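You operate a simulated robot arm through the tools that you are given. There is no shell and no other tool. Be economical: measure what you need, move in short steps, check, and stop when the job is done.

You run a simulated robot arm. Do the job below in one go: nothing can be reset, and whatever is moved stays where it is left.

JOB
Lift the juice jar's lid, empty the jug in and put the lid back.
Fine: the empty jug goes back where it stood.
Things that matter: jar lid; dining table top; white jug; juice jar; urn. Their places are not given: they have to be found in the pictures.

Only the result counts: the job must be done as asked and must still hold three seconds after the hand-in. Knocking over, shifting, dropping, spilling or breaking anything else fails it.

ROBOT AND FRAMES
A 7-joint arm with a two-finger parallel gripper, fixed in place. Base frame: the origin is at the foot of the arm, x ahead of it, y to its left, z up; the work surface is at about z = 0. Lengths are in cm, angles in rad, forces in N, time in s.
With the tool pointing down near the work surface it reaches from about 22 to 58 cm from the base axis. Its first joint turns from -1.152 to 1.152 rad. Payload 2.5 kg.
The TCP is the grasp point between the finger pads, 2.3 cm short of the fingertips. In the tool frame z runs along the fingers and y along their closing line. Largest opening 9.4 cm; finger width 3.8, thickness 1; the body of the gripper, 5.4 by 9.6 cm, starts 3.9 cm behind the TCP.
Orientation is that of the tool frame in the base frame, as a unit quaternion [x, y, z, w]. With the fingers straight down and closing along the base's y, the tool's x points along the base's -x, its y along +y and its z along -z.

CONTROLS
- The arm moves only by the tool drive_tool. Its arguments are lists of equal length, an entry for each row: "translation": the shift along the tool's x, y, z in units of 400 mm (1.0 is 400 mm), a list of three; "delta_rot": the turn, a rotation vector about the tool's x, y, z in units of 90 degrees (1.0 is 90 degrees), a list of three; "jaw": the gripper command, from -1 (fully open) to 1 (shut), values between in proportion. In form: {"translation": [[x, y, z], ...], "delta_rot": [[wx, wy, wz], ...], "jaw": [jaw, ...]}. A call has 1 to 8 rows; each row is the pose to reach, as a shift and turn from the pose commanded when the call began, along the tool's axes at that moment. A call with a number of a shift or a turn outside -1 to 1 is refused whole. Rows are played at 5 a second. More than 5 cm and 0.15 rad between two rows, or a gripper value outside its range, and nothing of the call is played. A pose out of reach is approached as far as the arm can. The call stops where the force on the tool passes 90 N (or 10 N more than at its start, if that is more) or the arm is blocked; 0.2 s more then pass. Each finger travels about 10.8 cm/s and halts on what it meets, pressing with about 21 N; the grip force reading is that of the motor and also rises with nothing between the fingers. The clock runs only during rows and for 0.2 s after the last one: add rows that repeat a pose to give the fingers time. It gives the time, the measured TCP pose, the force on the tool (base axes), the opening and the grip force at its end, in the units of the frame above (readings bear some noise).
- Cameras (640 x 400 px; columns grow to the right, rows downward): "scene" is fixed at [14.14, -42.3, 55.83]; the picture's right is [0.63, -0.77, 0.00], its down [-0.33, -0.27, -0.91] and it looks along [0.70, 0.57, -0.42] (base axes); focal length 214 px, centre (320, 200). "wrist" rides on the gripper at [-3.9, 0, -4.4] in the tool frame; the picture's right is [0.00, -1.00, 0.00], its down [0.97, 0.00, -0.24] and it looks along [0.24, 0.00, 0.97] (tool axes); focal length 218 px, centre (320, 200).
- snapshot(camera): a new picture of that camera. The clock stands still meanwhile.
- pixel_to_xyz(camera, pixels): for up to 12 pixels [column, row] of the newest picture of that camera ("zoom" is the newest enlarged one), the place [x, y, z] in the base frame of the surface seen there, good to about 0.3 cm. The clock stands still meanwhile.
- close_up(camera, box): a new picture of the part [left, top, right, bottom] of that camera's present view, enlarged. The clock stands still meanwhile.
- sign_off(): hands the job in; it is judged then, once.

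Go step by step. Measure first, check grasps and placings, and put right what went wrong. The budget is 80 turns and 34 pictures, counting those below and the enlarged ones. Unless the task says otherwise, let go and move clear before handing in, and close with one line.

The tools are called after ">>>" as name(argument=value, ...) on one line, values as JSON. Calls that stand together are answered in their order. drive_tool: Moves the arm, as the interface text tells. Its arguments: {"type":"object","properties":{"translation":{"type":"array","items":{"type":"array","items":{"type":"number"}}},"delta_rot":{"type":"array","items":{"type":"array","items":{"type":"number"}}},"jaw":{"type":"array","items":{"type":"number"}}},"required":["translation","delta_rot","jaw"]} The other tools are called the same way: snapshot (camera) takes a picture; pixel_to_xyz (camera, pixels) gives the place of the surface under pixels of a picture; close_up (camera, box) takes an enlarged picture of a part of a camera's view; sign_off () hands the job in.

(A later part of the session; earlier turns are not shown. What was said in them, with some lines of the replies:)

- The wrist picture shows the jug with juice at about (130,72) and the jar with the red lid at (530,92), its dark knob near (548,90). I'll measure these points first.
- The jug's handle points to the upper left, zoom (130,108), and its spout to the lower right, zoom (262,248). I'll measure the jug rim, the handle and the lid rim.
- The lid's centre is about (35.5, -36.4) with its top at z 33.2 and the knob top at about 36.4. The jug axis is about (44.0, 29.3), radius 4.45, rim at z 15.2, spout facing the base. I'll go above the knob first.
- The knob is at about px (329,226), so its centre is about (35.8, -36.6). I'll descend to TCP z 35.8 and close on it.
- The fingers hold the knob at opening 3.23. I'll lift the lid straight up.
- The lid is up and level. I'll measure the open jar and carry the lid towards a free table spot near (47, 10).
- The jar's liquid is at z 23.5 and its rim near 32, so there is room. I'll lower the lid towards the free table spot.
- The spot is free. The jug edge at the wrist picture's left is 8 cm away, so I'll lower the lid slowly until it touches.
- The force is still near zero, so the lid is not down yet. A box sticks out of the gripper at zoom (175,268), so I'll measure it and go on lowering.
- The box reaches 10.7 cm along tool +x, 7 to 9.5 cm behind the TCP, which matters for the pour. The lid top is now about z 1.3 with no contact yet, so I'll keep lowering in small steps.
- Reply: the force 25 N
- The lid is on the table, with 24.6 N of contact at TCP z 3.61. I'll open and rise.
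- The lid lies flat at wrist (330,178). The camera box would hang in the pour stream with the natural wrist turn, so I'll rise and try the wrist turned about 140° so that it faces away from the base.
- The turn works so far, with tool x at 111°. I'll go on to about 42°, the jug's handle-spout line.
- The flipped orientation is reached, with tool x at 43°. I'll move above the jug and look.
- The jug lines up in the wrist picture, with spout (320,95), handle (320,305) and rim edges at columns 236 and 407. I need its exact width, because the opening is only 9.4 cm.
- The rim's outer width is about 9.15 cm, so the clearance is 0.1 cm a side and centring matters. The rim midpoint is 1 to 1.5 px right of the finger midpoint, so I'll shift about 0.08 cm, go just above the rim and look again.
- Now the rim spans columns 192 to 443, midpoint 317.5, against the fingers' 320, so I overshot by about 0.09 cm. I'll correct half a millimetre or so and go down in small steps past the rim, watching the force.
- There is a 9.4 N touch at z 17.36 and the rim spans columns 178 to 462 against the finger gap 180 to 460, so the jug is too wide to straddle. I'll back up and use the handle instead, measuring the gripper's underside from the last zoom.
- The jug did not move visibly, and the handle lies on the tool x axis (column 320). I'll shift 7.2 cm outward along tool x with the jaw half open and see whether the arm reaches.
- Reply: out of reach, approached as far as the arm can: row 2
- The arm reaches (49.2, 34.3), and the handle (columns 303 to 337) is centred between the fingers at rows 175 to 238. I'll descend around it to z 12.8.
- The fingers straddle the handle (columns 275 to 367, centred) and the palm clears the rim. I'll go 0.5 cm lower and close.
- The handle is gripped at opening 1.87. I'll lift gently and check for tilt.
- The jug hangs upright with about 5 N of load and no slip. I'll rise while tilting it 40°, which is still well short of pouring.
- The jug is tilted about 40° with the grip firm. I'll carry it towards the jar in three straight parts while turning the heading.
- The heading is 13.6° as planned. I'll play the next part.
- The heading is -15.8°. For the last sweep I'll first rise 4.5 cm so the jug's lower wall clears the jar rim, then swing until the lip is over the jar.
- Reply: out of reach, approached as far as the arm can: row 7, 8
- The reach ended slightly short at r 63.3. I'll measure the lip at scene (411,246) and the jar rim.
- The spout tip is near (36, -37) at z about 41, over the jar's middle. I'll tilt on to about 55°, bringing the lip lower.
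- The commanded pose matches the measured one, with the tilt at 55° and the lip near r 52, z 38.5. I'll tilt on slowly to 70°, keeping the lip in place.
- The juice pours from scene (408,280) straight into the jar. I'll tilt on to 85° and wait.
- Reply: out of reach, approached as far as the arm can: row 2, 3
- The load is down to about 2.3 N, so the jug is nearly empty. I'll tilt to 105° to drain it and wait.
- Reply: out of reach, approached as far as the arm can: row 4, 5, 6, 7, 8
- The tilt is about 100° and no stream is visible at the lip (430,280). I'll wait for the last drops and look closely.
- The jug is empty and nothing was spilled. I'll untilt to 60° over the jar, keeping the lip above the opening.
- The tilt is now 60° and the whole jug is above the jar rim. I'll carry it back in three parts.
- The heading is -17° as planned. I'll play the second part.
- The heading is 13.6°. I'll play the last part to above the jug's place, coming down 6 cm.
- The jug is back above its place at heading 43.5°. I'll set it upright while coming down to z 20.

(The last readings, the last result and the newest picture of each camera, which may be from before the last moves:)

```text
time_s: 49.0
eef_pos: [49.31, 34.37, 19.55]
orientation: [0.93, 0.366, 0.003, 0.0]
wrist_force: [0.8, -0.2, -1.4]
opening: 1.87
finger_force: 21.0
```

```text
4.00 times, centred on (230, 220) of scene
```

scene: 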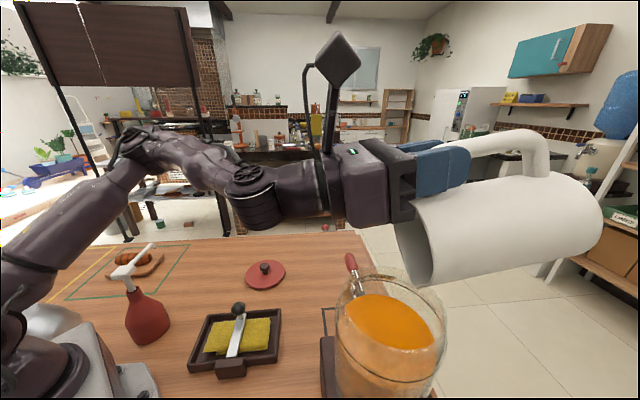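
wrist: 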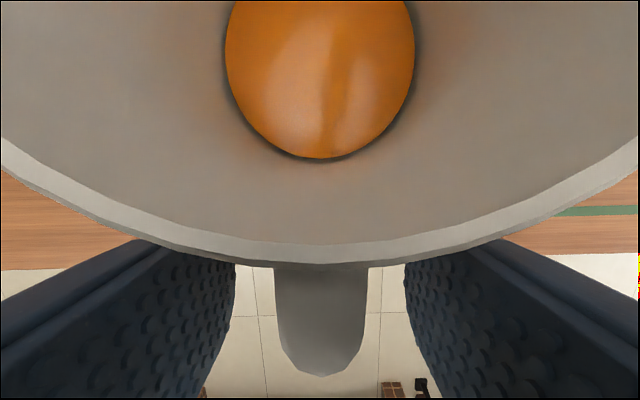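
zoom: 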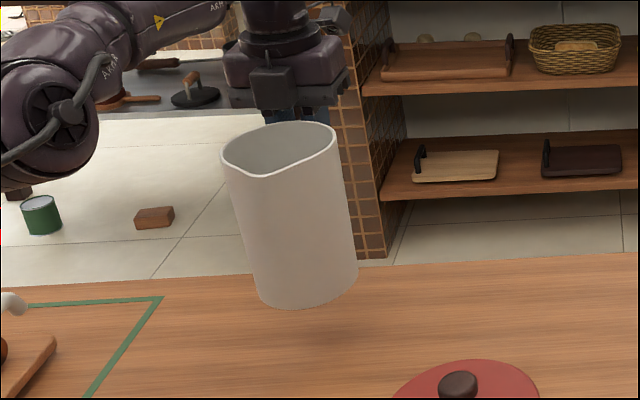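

The jug is upright at (49.3, 34.4). I'll lower it to the table with small last steps.

>>> drive_tool(translation=[[-0.001, 0, 0.06], [-0.002, 0, 0.12], [-0.002, 0, 0.16], [-0.002, 0, 0.172], [-0.002, 0, 0.179], [-0.002, 0, 0.184], [-0.002, 0, 0.187], [-0.002, 0, 0.187]], delta_rot=[[0, -0.003, 0], [0, -0.003, 0], [0, -0.003, 0], [0, -0.003, 0], [0, -0.003, 0], [0, -0.003, 0], [0, -0.003, 0], [0, -0.003, 0]], jaw=[1, 1, 1, 1, 1, 1, 1, 1])

```text
time_s: 50.8
eef_pos: [49.48, 34.51, 12.29]
orientation: [0.93, 0.367, 0.004, 0.0]
wrist_force: [-0.3, -0.4, 10.5]
opening: 1.85
finger_force: 20.8
```

Contact is made at 10.5 N and z 12.3. I'll open and rise.

>>> drive_tool(translation=[[0, 0, 0], [0, 0, 0], [0, 0, 0], [0, 0, -0.03], [0, 0, -0.1], [0, 0, -0.2], [0, 0, -0.3]], delta_rot=[[0, 0, 0], [0, 0, 0], [0, 0, 0], [0, 0, 0], [0, 0, 0], [0, 0, 0], [0, 0, 0]], jaw=[0.4, -0.2, -0.2, -0.2, -0.2, -0.2, -0.2])

>>> snapshot(camera="wrist")

```text
time_s: 52.4
eef_pos: [48.8, 34.01, 24.17]
orientation: [0.93, 0.367, 0.002, 0.0]
wrist_force: [0.0, -0.9, 0.2]
opening: 5.66
finger_force: 0.1
out of reach, approached as far as the arm can: row 7
```

```text
3 pictures are left
```

wrist: 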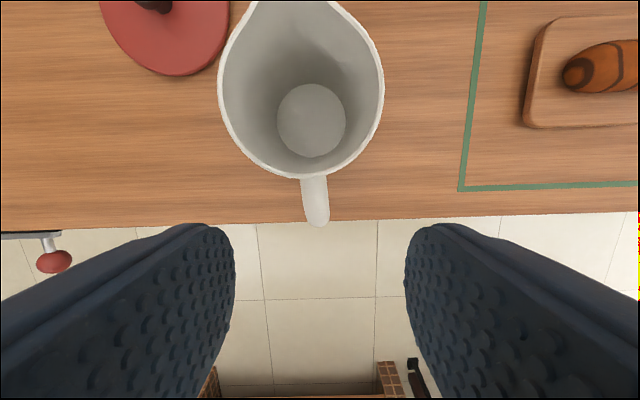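

The jug is empty and upright, but it looks shifted to columns 218 to 384. I'll measure its rim to compare with the original centre (44.0, 29.3).

>>> pixel_to_xyz(camera="wrist", pixels=[[219, 90], [382, 90], [250, 158], [355, 158], [301, 178], [301, 174], [228, 50], [376, 50], [317, 220], [313, 185], [225, 120], [378, 120]])

```text
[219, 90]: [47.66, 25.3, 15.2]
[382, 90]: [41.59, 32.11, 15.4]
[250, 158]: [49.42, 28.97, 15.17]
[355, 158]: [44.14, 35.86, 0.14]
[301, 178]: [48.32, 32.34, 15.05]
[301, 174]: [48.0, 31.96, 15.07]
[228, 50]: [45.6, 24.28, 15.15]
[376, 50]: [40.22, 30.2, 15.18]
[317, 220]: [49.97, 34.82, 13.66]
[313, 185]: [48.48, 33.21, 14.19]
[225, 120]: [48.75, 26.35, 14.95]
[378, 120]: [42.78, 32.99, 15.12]
```

The jug stands within about 0.9 cm of its original spot, upright and empty, which is good. Next I'll go over the lid at (47.4, 10.5).

>>> drive_tool(translation=[[-0.0712, 0.0675, 0], [-0.1423, 0.135, 0], [-0.2135, 0.2025, 0], [-0.2847, 0.27, 0], [-0.3558, 0.3375, 0], [-0.427, 0.405, 0], [-0.427, 0.405, 0.1], [-0.427, 0.405, 0.1]], delta_rot=[[0, 0, 0], [0, 0, 0], [0, 0, 0], [0, 0, 0], [0, 0, 0], [0, 0, 0], [0, -0.002, 0], [0, -0.002, 0]], jaw=[-0.2, -0.2, -0.2, -0.2, -0.2, -0.2, -0.2, -0.2])

>>> snapshot(camera="wrist")

```text
time_s: 54.2
eef_pos: [47.43, 10.35, 20.07]
orientation: [0.93, 0.367, 0.002, 0.001]
wrist_force: [0.3, -0.9, 0.0]
opening: 5.66
finger_force: 0.1
```

```text
2 pictures are left
```

wrist: 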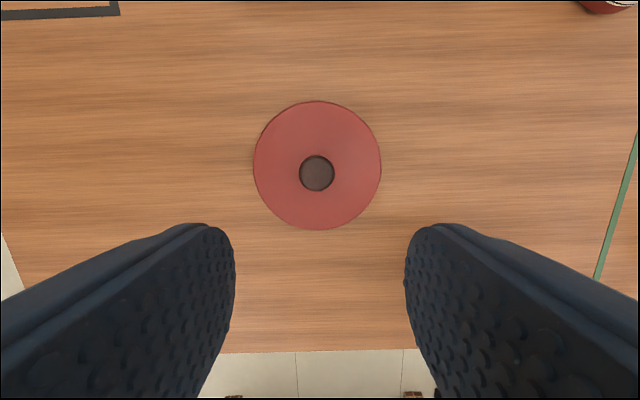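

The knob is at wrist (317,173), which suggests the lid centre is about 1.3 cm off the TCP. I'll measure it.

>>> pixel_to_xyz(camera="wrist", pixels=[[317, 173], [308, 165], [326, 181], [254, 165], [380, 165], [317, 102], [317, 229]])

```text
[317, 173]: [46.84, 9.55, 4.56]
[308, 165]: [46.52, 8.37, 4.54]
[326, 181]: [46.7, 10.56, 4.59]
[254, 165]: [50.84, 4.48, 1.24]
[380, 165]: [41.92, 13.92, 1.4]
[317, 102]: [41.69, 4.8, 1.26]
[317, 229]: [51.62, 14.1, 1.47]
```

The knob's centre is about (46.7, 9.45), with its top at z 4.56. I'll descend to TCP z 4.0 and close.

>>> drive_tool(translation=[[-0.029, 0.004, 0.1], [-0.029, 0.004, 0.2], [-0.029, 0.004, 0.3], [-0.029, 0.004, 0.37], [-0.029, 0.004, 0.402], [-0.029, 0.004, 0.402], [-0.029, 0.004, 0.402], [-0.029, 0.004, 0.402]], delta_rot=[[0, 0, 0], [0, 0, 0], [0, 0, 0], [0, 0, 0], [0, 0, 0], [0, 0, 0], [0, 0, 0], [0, 0, 0]], jaw=[-0.2, -0.2, -0.2, -0.2, -0.2, 1, 1, 1])

```text
time_s: 56.0
eef_pos: [46.8, 9.71, 4.13]
orientation: [0.93, 0.367, 0.001, 0.001]
wrist_force: [-0.4, 0.6, 0.3]
opening: 3.3
finger_force: 20.8
```

The knob is gripped at opening 3.3. I'll lift the lid straight up, beginning the heading turn.

>>> drive_tool(translation=[[0, 0, -0.06], [0, 0, -0.18], [0, 0, -0.3], [0, 0, -0.42], [0, 0, -0.54], [0, 0, -0.66], [0, 0, -0.78], [0, 0, -0.9]], delta_rot=[[0, 0, 0], [0, 0, 0.03], [0, 0, 0.09], [0, 0, 0.15], [0, 0, 0.21], [0, 0, 0.27], [0, 0, 0.33], [0, 0, 0.39]], jaw=[1, 1, 1, 1, 1, 1, 1, 1])

```text
time_s: 57.8
eef_pos: [46.82, 9.77, 40.18]
orientation: [0.998, 0.069, 0.001, 0.001]
wrist_force: [-0.4, 0.2, -0.7]
opening: 3.3
finger_force: 21.0
```

The lid is up with the heading at 8°. I'll carry it towards the jar in two parts.

>>> drive_tool(translation=[[-0.0361, 0.093, -0.01], [-0.0722, 0.1859, -0.02], [-0.1083, 0.2789, -0.03], [-0.1443, 0.3719, -0.04], [-0.1804, 0.4648, -0.05], [-0.2165, 0.5578, -0.06]], delta_rot=[[0, 0, 0.05], [0, 0, 0.1], [0, 0, 0.15], [0, 0, 0.2], [0, 0, 0.25], [0, 0, 0.3]], jaw=[1, 1, 1, 1, 1, 1])

```text
time_s: 59.2
eef_pos: [41.17, -13.62, 42.33]
orientation: [0.986, -0.165, 0.002, 0.001]
wrist_force: [0.5, 0.8, -0.9]
opening: 3.3
finger_force: 21.1
```

The heading is -19°. I'll bring the lid over the jar.

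>>> drive_tool(translation=[[0.0105, 0.0985, -0.04], [0.021, 0.197, -0.067], [0.0315, 0.2955, -0.067], [0.042, 0.394, -0.067], [0.0525, 0.4925, -0.067], [0.063, 0.591, -0.067], [0.063, 0.591, -0.067]], delta_rot=[[0, 0, 0.05], [0, 0, 0.1], [0, 0, 0.15], [0, 0, 0.2], [0, 0, 0.25], [0, 0, 0.3], [0, 0, 0.3]], jaw=[1, 1, 1, 1, 1, 1, 1])

>>> close_up(camera="scene", box=[310, 190, 480, 400])

```text
time_s: 60.8
eef_pos: [35.88, -36.84, 45.1]
orientation: [0.92, -0.391, 0.001, 0.001]
wrist_force: [-0.5, -0.9, -0.7]
opening: 3.34
finger_force: 20.8
```

```text
1.90 times, centred on (395, 295) of scene
```

zoom: 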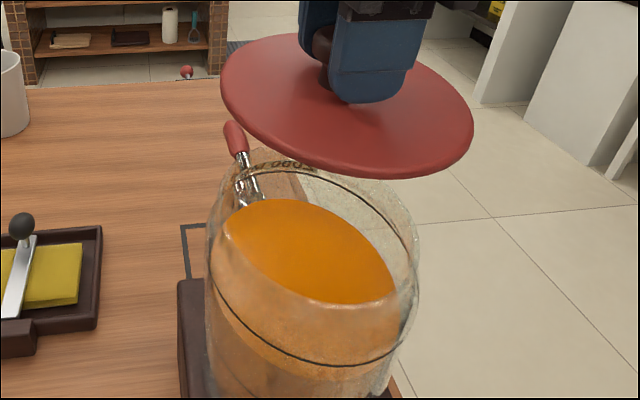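

The lid is level above the jar. I'll measure the lid's edge and the jar's rim to check centring.

>>> pixel_to_xyz(camera="zoom", pixels=[[223, 78], [470, 122], [280, 40], [410, 172], [250, 120], [300, 152], [460, 150], [212, 215], [416, 250], [300, 300], [250, 168], [380, 300]])

```text
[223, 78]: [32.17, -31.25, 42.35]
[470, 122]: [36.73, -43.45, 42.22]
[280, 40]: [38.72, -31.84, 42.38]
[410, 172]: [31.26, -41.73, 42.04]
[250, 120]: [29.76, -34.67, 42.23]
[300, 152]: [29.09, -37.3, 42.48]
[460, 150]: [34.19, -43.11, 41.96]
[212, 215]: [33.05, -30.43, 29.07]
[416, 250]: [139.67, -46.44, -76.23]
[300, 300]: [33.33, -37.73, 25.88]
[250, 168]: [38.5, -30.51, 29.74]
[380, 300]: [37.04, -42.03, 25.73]
```

The lid's centre is about (35.7, -36.8), matching the original seat within measuring noise. I'll lower it slowly towards z 36.3.

>>> drive_tool(translation=[[0, -0.001, 0.07], [0, -0.001, 0.14], [0, -0.001, 0.18], [0, -0.001, 0.2], [0, -0.001, 0.212], [0, -0.001, 0.22], [0, -0.001, 0.22]], delta_rot=[[0, 0, 0], [0, 0, 0], [0, 0, 0], [0, 0, 0], [0, 0, 0], [0, 0, 0], [0, 0, 0]], jaw=[1, 1, 1, 1, 1, 1, 1])

```text
time_s: 62.4
eef_pos: [35.92, -36.84, 36.38]
orientation: [0.92, -0.392, 0.003, 0.0]
wrist_force: [-1.1, -3.0, 6.6]
opening: 3.32
finger_force: 20.9
```

There is 6.6 N of contact at z 36.38, which matches the expected seat for this grip (about 0.4 higher on the knob than before). I'll ease down 0.1 cm with a tiny shift towards -y to relieve the 3 N side force.

>>> drive_tool(translation=[[0.0, 0.002, 0], [0.0, 0.003, 0.0015], [0, 0.003, 0.003], [0, 0.003, 0.003]], delta_rot=[[0, 0, 0], [0, 0, 0], [0, 0, 0], [0, 0, 0]], jaw=[1, 1, 1, 1])

```text
time_s: 63.4
eef_pos: [35.9, -36.76, 36.13]
orientation: [0.921, -0.39, 0.001, 0.0]
wrist_force: [1.6, -0.5, 6.6]
opening: 3.34
finger_force: 21.0
```

The lid settled to z 36.13 and the side force dropped. One more small press will confirm it is fully seated.

>>> drive_tool(translation=[[0, 0, 0.0025], [0, 0, 0.005], [0, 0, 0.005]], delta_rot=[[0, 0, 0], [0, 0, 0], [0, 0, 0]], jaw=[1, 1, 1])

```text
time_s: 64.2
eef_pos: [35.79, -36.79, 36.03]
orientation: [0.921, -0.391, 0.002, 0.001]
wrist_force: [-3.3, 1.1, 16.8]
opening: 3.32
finger_force: 20.6
```

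The force rises stiffly to 16.8 N, so the lid is seated. I'll relieve the pressure, open gently and rise.

>>> drive_tool(translation=[[0, 0, -0.003], [0, 0, -0.004], [0, 0, -0.004], [0, 0, -0.004], [0, 0, -0.004], [0, 0, -0.05], [0, 0, -0.15], [0, 0, -0.25]], delta_rot=[[0, 0, 0], [0, 0, 0], [0, 0, 0], [0, 0, 0], [0, 0, 0], [0, 0, 0], [0, 0, 0], [0, 0, 0]], jaw=[1, 1, 0.2, 0, -0.2, -0.2, -0.2, -0.2])

>>> snapshot(camera="scene")

```text
time_s: 66.0
eef_pos: [35.72, -36.66, 45.94]
orientation: [0.92, -0.391, 0.001, 0.0]
wrist_force: [0.5, 0.2, 0.9]
opening: 5.64
finger_force: 0.0
```

```text
0 pictures are left
```

scene: 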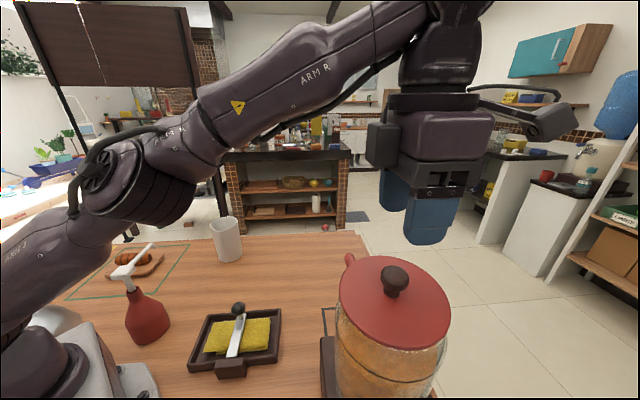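

The lid looks as it did at the start, with the knob at (395,281). I'll check its height and levelness, and the jug's place.

>>> pixel_to_xyz(camera="scene", pixels=[[345, 295], [445, 305], [390, 340], [360, 268], [430, 275], [340, 310], [420, 340], [395, 275], [216, 225], [241, 222], [228, 260], [235, 255]])

```text
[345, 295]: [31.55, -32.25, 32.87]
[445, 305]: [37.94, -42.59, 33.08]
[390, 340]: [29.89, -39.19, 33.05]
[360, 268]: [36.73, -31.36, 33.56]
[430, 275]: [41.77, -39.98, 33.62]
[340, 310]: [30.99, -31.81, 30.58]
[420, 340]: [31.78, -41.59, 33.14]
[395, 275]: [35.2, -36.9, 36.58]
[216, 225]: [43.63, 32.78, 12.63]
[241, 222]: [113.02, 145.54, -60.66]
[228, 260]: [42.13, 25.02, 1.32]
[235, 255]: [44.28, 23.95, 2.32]
```

The near side reads z 33.0 and the far side 33.6, so I'll probe the lid's edges more finely for a slight tilt.

>>> pixel_to_xyz(camera="scene", pixels=[[390, 345], [390, 348], [390, 351], [390, 355], [385, 256], [385, 260], [385, 264], [400, 262], [415, 266], [425, 330], [375, 330], [360, 320]])

>>> pixel_to_xyz(camera="scene", pixels=[[420, 270], [410, 265], [370, 262], [435, 285], [350, 280], [345, 285], [400, 335], [410, 330], [380, 338], [440, 310], [370, 290], [425, 290]])

```text
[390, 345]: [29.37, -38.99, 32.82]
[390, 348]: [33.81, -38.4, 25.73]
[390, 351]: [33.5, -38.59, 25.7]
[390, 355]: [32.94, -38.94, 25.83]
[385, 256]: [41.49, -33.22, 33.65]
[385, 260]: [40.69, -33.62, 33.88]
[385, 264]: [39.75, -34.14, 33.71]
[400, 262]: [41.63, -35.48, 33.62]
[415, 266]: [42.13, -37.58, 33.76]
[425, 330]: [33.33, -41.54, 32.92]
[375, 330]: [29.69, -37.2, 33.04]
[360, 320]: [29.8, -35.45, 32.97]
```

```text
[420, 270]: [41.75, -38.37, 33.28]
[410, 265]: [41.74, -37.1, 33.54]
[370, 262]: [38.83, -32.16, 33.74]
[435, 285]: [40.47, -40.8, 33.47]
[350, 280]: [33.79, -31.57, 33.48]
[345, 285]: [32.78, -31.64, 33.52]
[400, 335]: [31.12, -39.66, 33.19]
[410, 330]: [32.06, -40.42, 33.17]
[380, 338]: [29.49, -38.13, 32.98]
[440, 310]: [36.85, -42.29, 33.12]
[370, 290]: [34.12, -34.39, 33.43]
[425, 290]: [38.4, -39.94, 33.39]
```

The lid is tilted by about 3.5°: its near edge is at z 32.9 and its far (+x) edge at 33.7, so the far edge rides on the rim. The last press also pushed back towards -x. I'll regrip the knob and nudge the lid towards -x.

>>> drive_tool(translation=[[0, 0, 0.1], [0, 0, 0.2], [0, 0, 0.24], [0, 0, 0.242], [0, 0, 0.242], [0, 0, 0.242], [0, 0, 0.242]], delta_rot=[[0, 0, 0], [0, 0, 0], [0, 0, 0], [0, 0, 0], [0, 0, 0], [0, 0, 0], [0, 0, 0]], jaw=[-0.2, -0.2, -0.2, -0.2, 1, 1, 1])

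```text
time_s: 67.6
eef_pos: [35.85, -36.81, 36.35]
orientation: [0.92, -0.391, 0.001, 0.001]
wrist_force: [-0.1, -0.5, 0.0]
opening: 3.33
finger_force: 21.1
```

The knob is gripped with no load. I'll lift 0.3 cm, shift (-0.3, -0.1) in x and y, and lower again.

>>> drive_tool(translation=[[0, 0, -0.0075], [-0.0034, 0.0071, -0.0075], [-0.0034, 0.0071, -0.003], [-0.0034, 0.0071, 0.001], [-0.0034, 0.0071, 0.004], [-0.0034, 0.0071, 0.007], [-0.0034, 0.0071, 0.007]], delta_rot=[[0, 0, 0], [0, 0, 0], [0, 0, 0], [0, 0, 0], [0, 0, 0], [0, 0, 0], [0, 0, 0]], jaw=[1, 1, 1, 1, 1, 1, 1])

```text
time_s: 69.2
eef_pos: [35.56, -36.86, 36.12]
orientation: [0.921, -0.391, 0.002, 0.001]
wrist_force: [1.3, -0.3, 2.8]
opening: 3.33
finger_force: 20.9
```

Only 2.8 N at z 36.12 now. I'll press a little further.

>>> drive_tool(translation=[[0, 0, 0.0025], [0, 0, 0.005], [0, 0, 0.0075], [0, 0, 0.0075]], delta_rot=[[0, 0, 0], [0, 0, 0], [0, 0, 0], [0, 0, 0]], jaw=[1, 1, 1, 1])

```text
time_s: 70.2
eef_pos: [35.48, -36.89, 35.82]
orientation: [0.921, -0.39, 0.003, 0.001]
wrist_force: [2.8, -2.4, 11.0]
opening: 3.33
finger_force: 21.3
```

The lid is lower now, z 35.82 with 11 N and a side force of about 3.7 N along tool +x. I'll ease 0.1 cm along +x and press lightly again.

>>> drive_tool(translation=[[0.0015, 0, -0.002], [0.003, 0, 0.0], [0.003, 0, 0.0025], [0.003, 0, 0.0025]], delta_rot=[[0, 0, 0], [0, 0, 0], [0, 0, 0], [0, 0, 0]], jaw=[1, 1, 1, 1])

```text
time_s: 71.2
eef_pos: [35.59, -36.99, 35.76]
orientation: [0.921, -0.39, 0.002, 0.001]
wrist_force: [-1.5, 4.4, 18.2]
opening: 3.34
finger_force: 21.7
```

The lid now seats stiffly at z 35.76, and the side force flips sign within 0.1 cm, so the lid is held laterally in the mouth. I'll centre, relieve, open and rise.

>>> drive_tool(translation=[[-0.0015, 0, -0.003], [-0.0015, 0, -0.006], [-0.0015, 0, -0.006], [-0.0015, 0, -0.006], [-0.0015, 0, -0.006], [-0.0015, 0, -0.04], [-0.0015, 0, -0.1], [-0.0015, 0, -0.1]], delta_rot=[[0, 0, 0], [0, 0, 0], [0, 0, 0], [0, 0, 0], [0, 0, 0], [0, 0, 0], [0, 0, 0], [0, 0, 0]], jaw=[1, 1, 0.25, 0.1, -0.2, -0.2, -0.2, 1])

>>> pixel_to_xyz(camera="scene", pixels=[[390, 345], [385, 256], [415, 266], [370, 262], [380, 338], [395, 275], [410, 220]])

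```text
time_s: 73.0
eef_pos: [35.59, -36.81, 39.7]
orientation: [0.92, -0.391, 0.001, 0.001]
wrist_force: [-1.1, 0.2, 0.5]
opening: 0.02
finger_force: 21.4
```

```text
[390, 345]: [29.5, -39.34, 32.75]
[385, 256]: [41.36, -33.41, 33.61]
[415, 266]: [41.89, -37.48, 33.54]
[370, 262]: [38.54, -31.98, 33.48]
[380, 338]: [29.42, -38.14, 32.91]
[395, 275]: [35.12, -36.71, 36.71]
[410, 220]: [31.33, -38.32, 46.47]
```

The stored picture cannot update, so I'll feel for level instead: with closed fingers I'll touch the lid's far side at about (39.5, -35.4), which also presses it home.

>>> drive_tool(translation=[[0.0425, -0.0945, 0], [0.0425, -0.0945, 0.06], [0.0425, -0.0945, 0.09], [0.0425, -0.0945, 0.1], [0.0425, -0.0945, 0.106], [0.0425, -0.0945, 0.106]], delta_rot=[[0, 0, 0], [0, 0, 0], [0, 0, 0], [0, 0, 0], [0, 0, 0], [0, 0, 0]], jaw=[1, 1, 1, 1, 1, 1])

```text
time_s: 74.4
eef_pos: [39.39, -35.55, 35.58]
orientation: [0.92, -0.391, 0.001, 0.001]
wrist_force: [0.5, 0.0, -0.7]
opening: 0.0
finger_force: 20.8
```

There is no contact at tip z 33.28, where the far side stood at about 33.6 before, so it came down. I'll go on to find the surface.

>>> drive_tool(translation=[[0, 0, 0.0025], [0, 0, 0.005], [0, 0, 0.005]], delta_rot=[[0, 0, 0], [0, 0, 0], [0, 0, 0]], jaw=[1, 1, 1])

```text
time_s: 75.2
eef_pos: [39.44, -35.53, 35.47]
orientation: [0.921, -0.39, 0.004, 0.001]
wrist_force: [4.4, -2.1, 14.0]
opening: 0.0
finger_force: 20.9
```

The far side is met at tip z about 33.2, the original lid height. I'll check the near side the same way.

>>> drive_tool(translation=[[0, 0, -0.11], [-0.043, 0.0928, -0.11], [-0.086, 0.1855, -0.11], [-0.086, 0.1855, -0.04], [-0.086, 0.1855, -0.005], [-0.086, 0.1855, 0.0], [-0.086, 0.1855, 0.002], [-0.086, 0.1855, 0.002]], delta_rot=[[0, 0, 0], [0, 0, 0], [0, 0, 0], [0, 0, 0], [0, 0, 0], [0, 0, 0], [0, 0, 0], [0, 0, 0]], jaw=[1, 1, 1, 1, 1, 1, 1, 1])

```text
time_s: 77.0
eef_pos: [31.56, -38.15, 35.47]
orientation: [0.92, -0.391, 0.003, 0.001]
wrist_force: [-9.1, 7.9, 37.8]
opening: 0.0
finger_force: 21.0
```

The near side meets the finger at the same height, so the lid is level and seated. I'll rise clear.

>>> drive_tool(translation=[[0, 0, -0.01], [0, 0, -0.1], [0, 0, -0.2], [0, 0, -0.3], [-0.05, -0.05, -0.35]], delta_rot=[[0, 0, 0], [0, 0, 0], [0, 0, 0], [0, 0, 0], [0, 0, 0]], jaw=[1, 1, 1, 1, 1])

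```text
time_s: 78.2
eef_pos: [31.89, -35.24, 49.07]
orientation: [0.92, -0.391, 0.0, 0.0]
wrist_force: [0.6, -1.1, 0.0]
opening: 0.02
finger_force: 20.6
```

The arm is clear at z 49 with no load. The jug is empty and back on the table, and the lid is seated level, so I'm handing in.

>>> sign_off()

```text
The job is handed in.
```

The jug was emptied into the juice jar with no spill visible, it stands empty about 0.9 cm from its original spot and turned a few degrees, and the lid is back on the jar; with no pictures left, I checked its seating and level by touch only.
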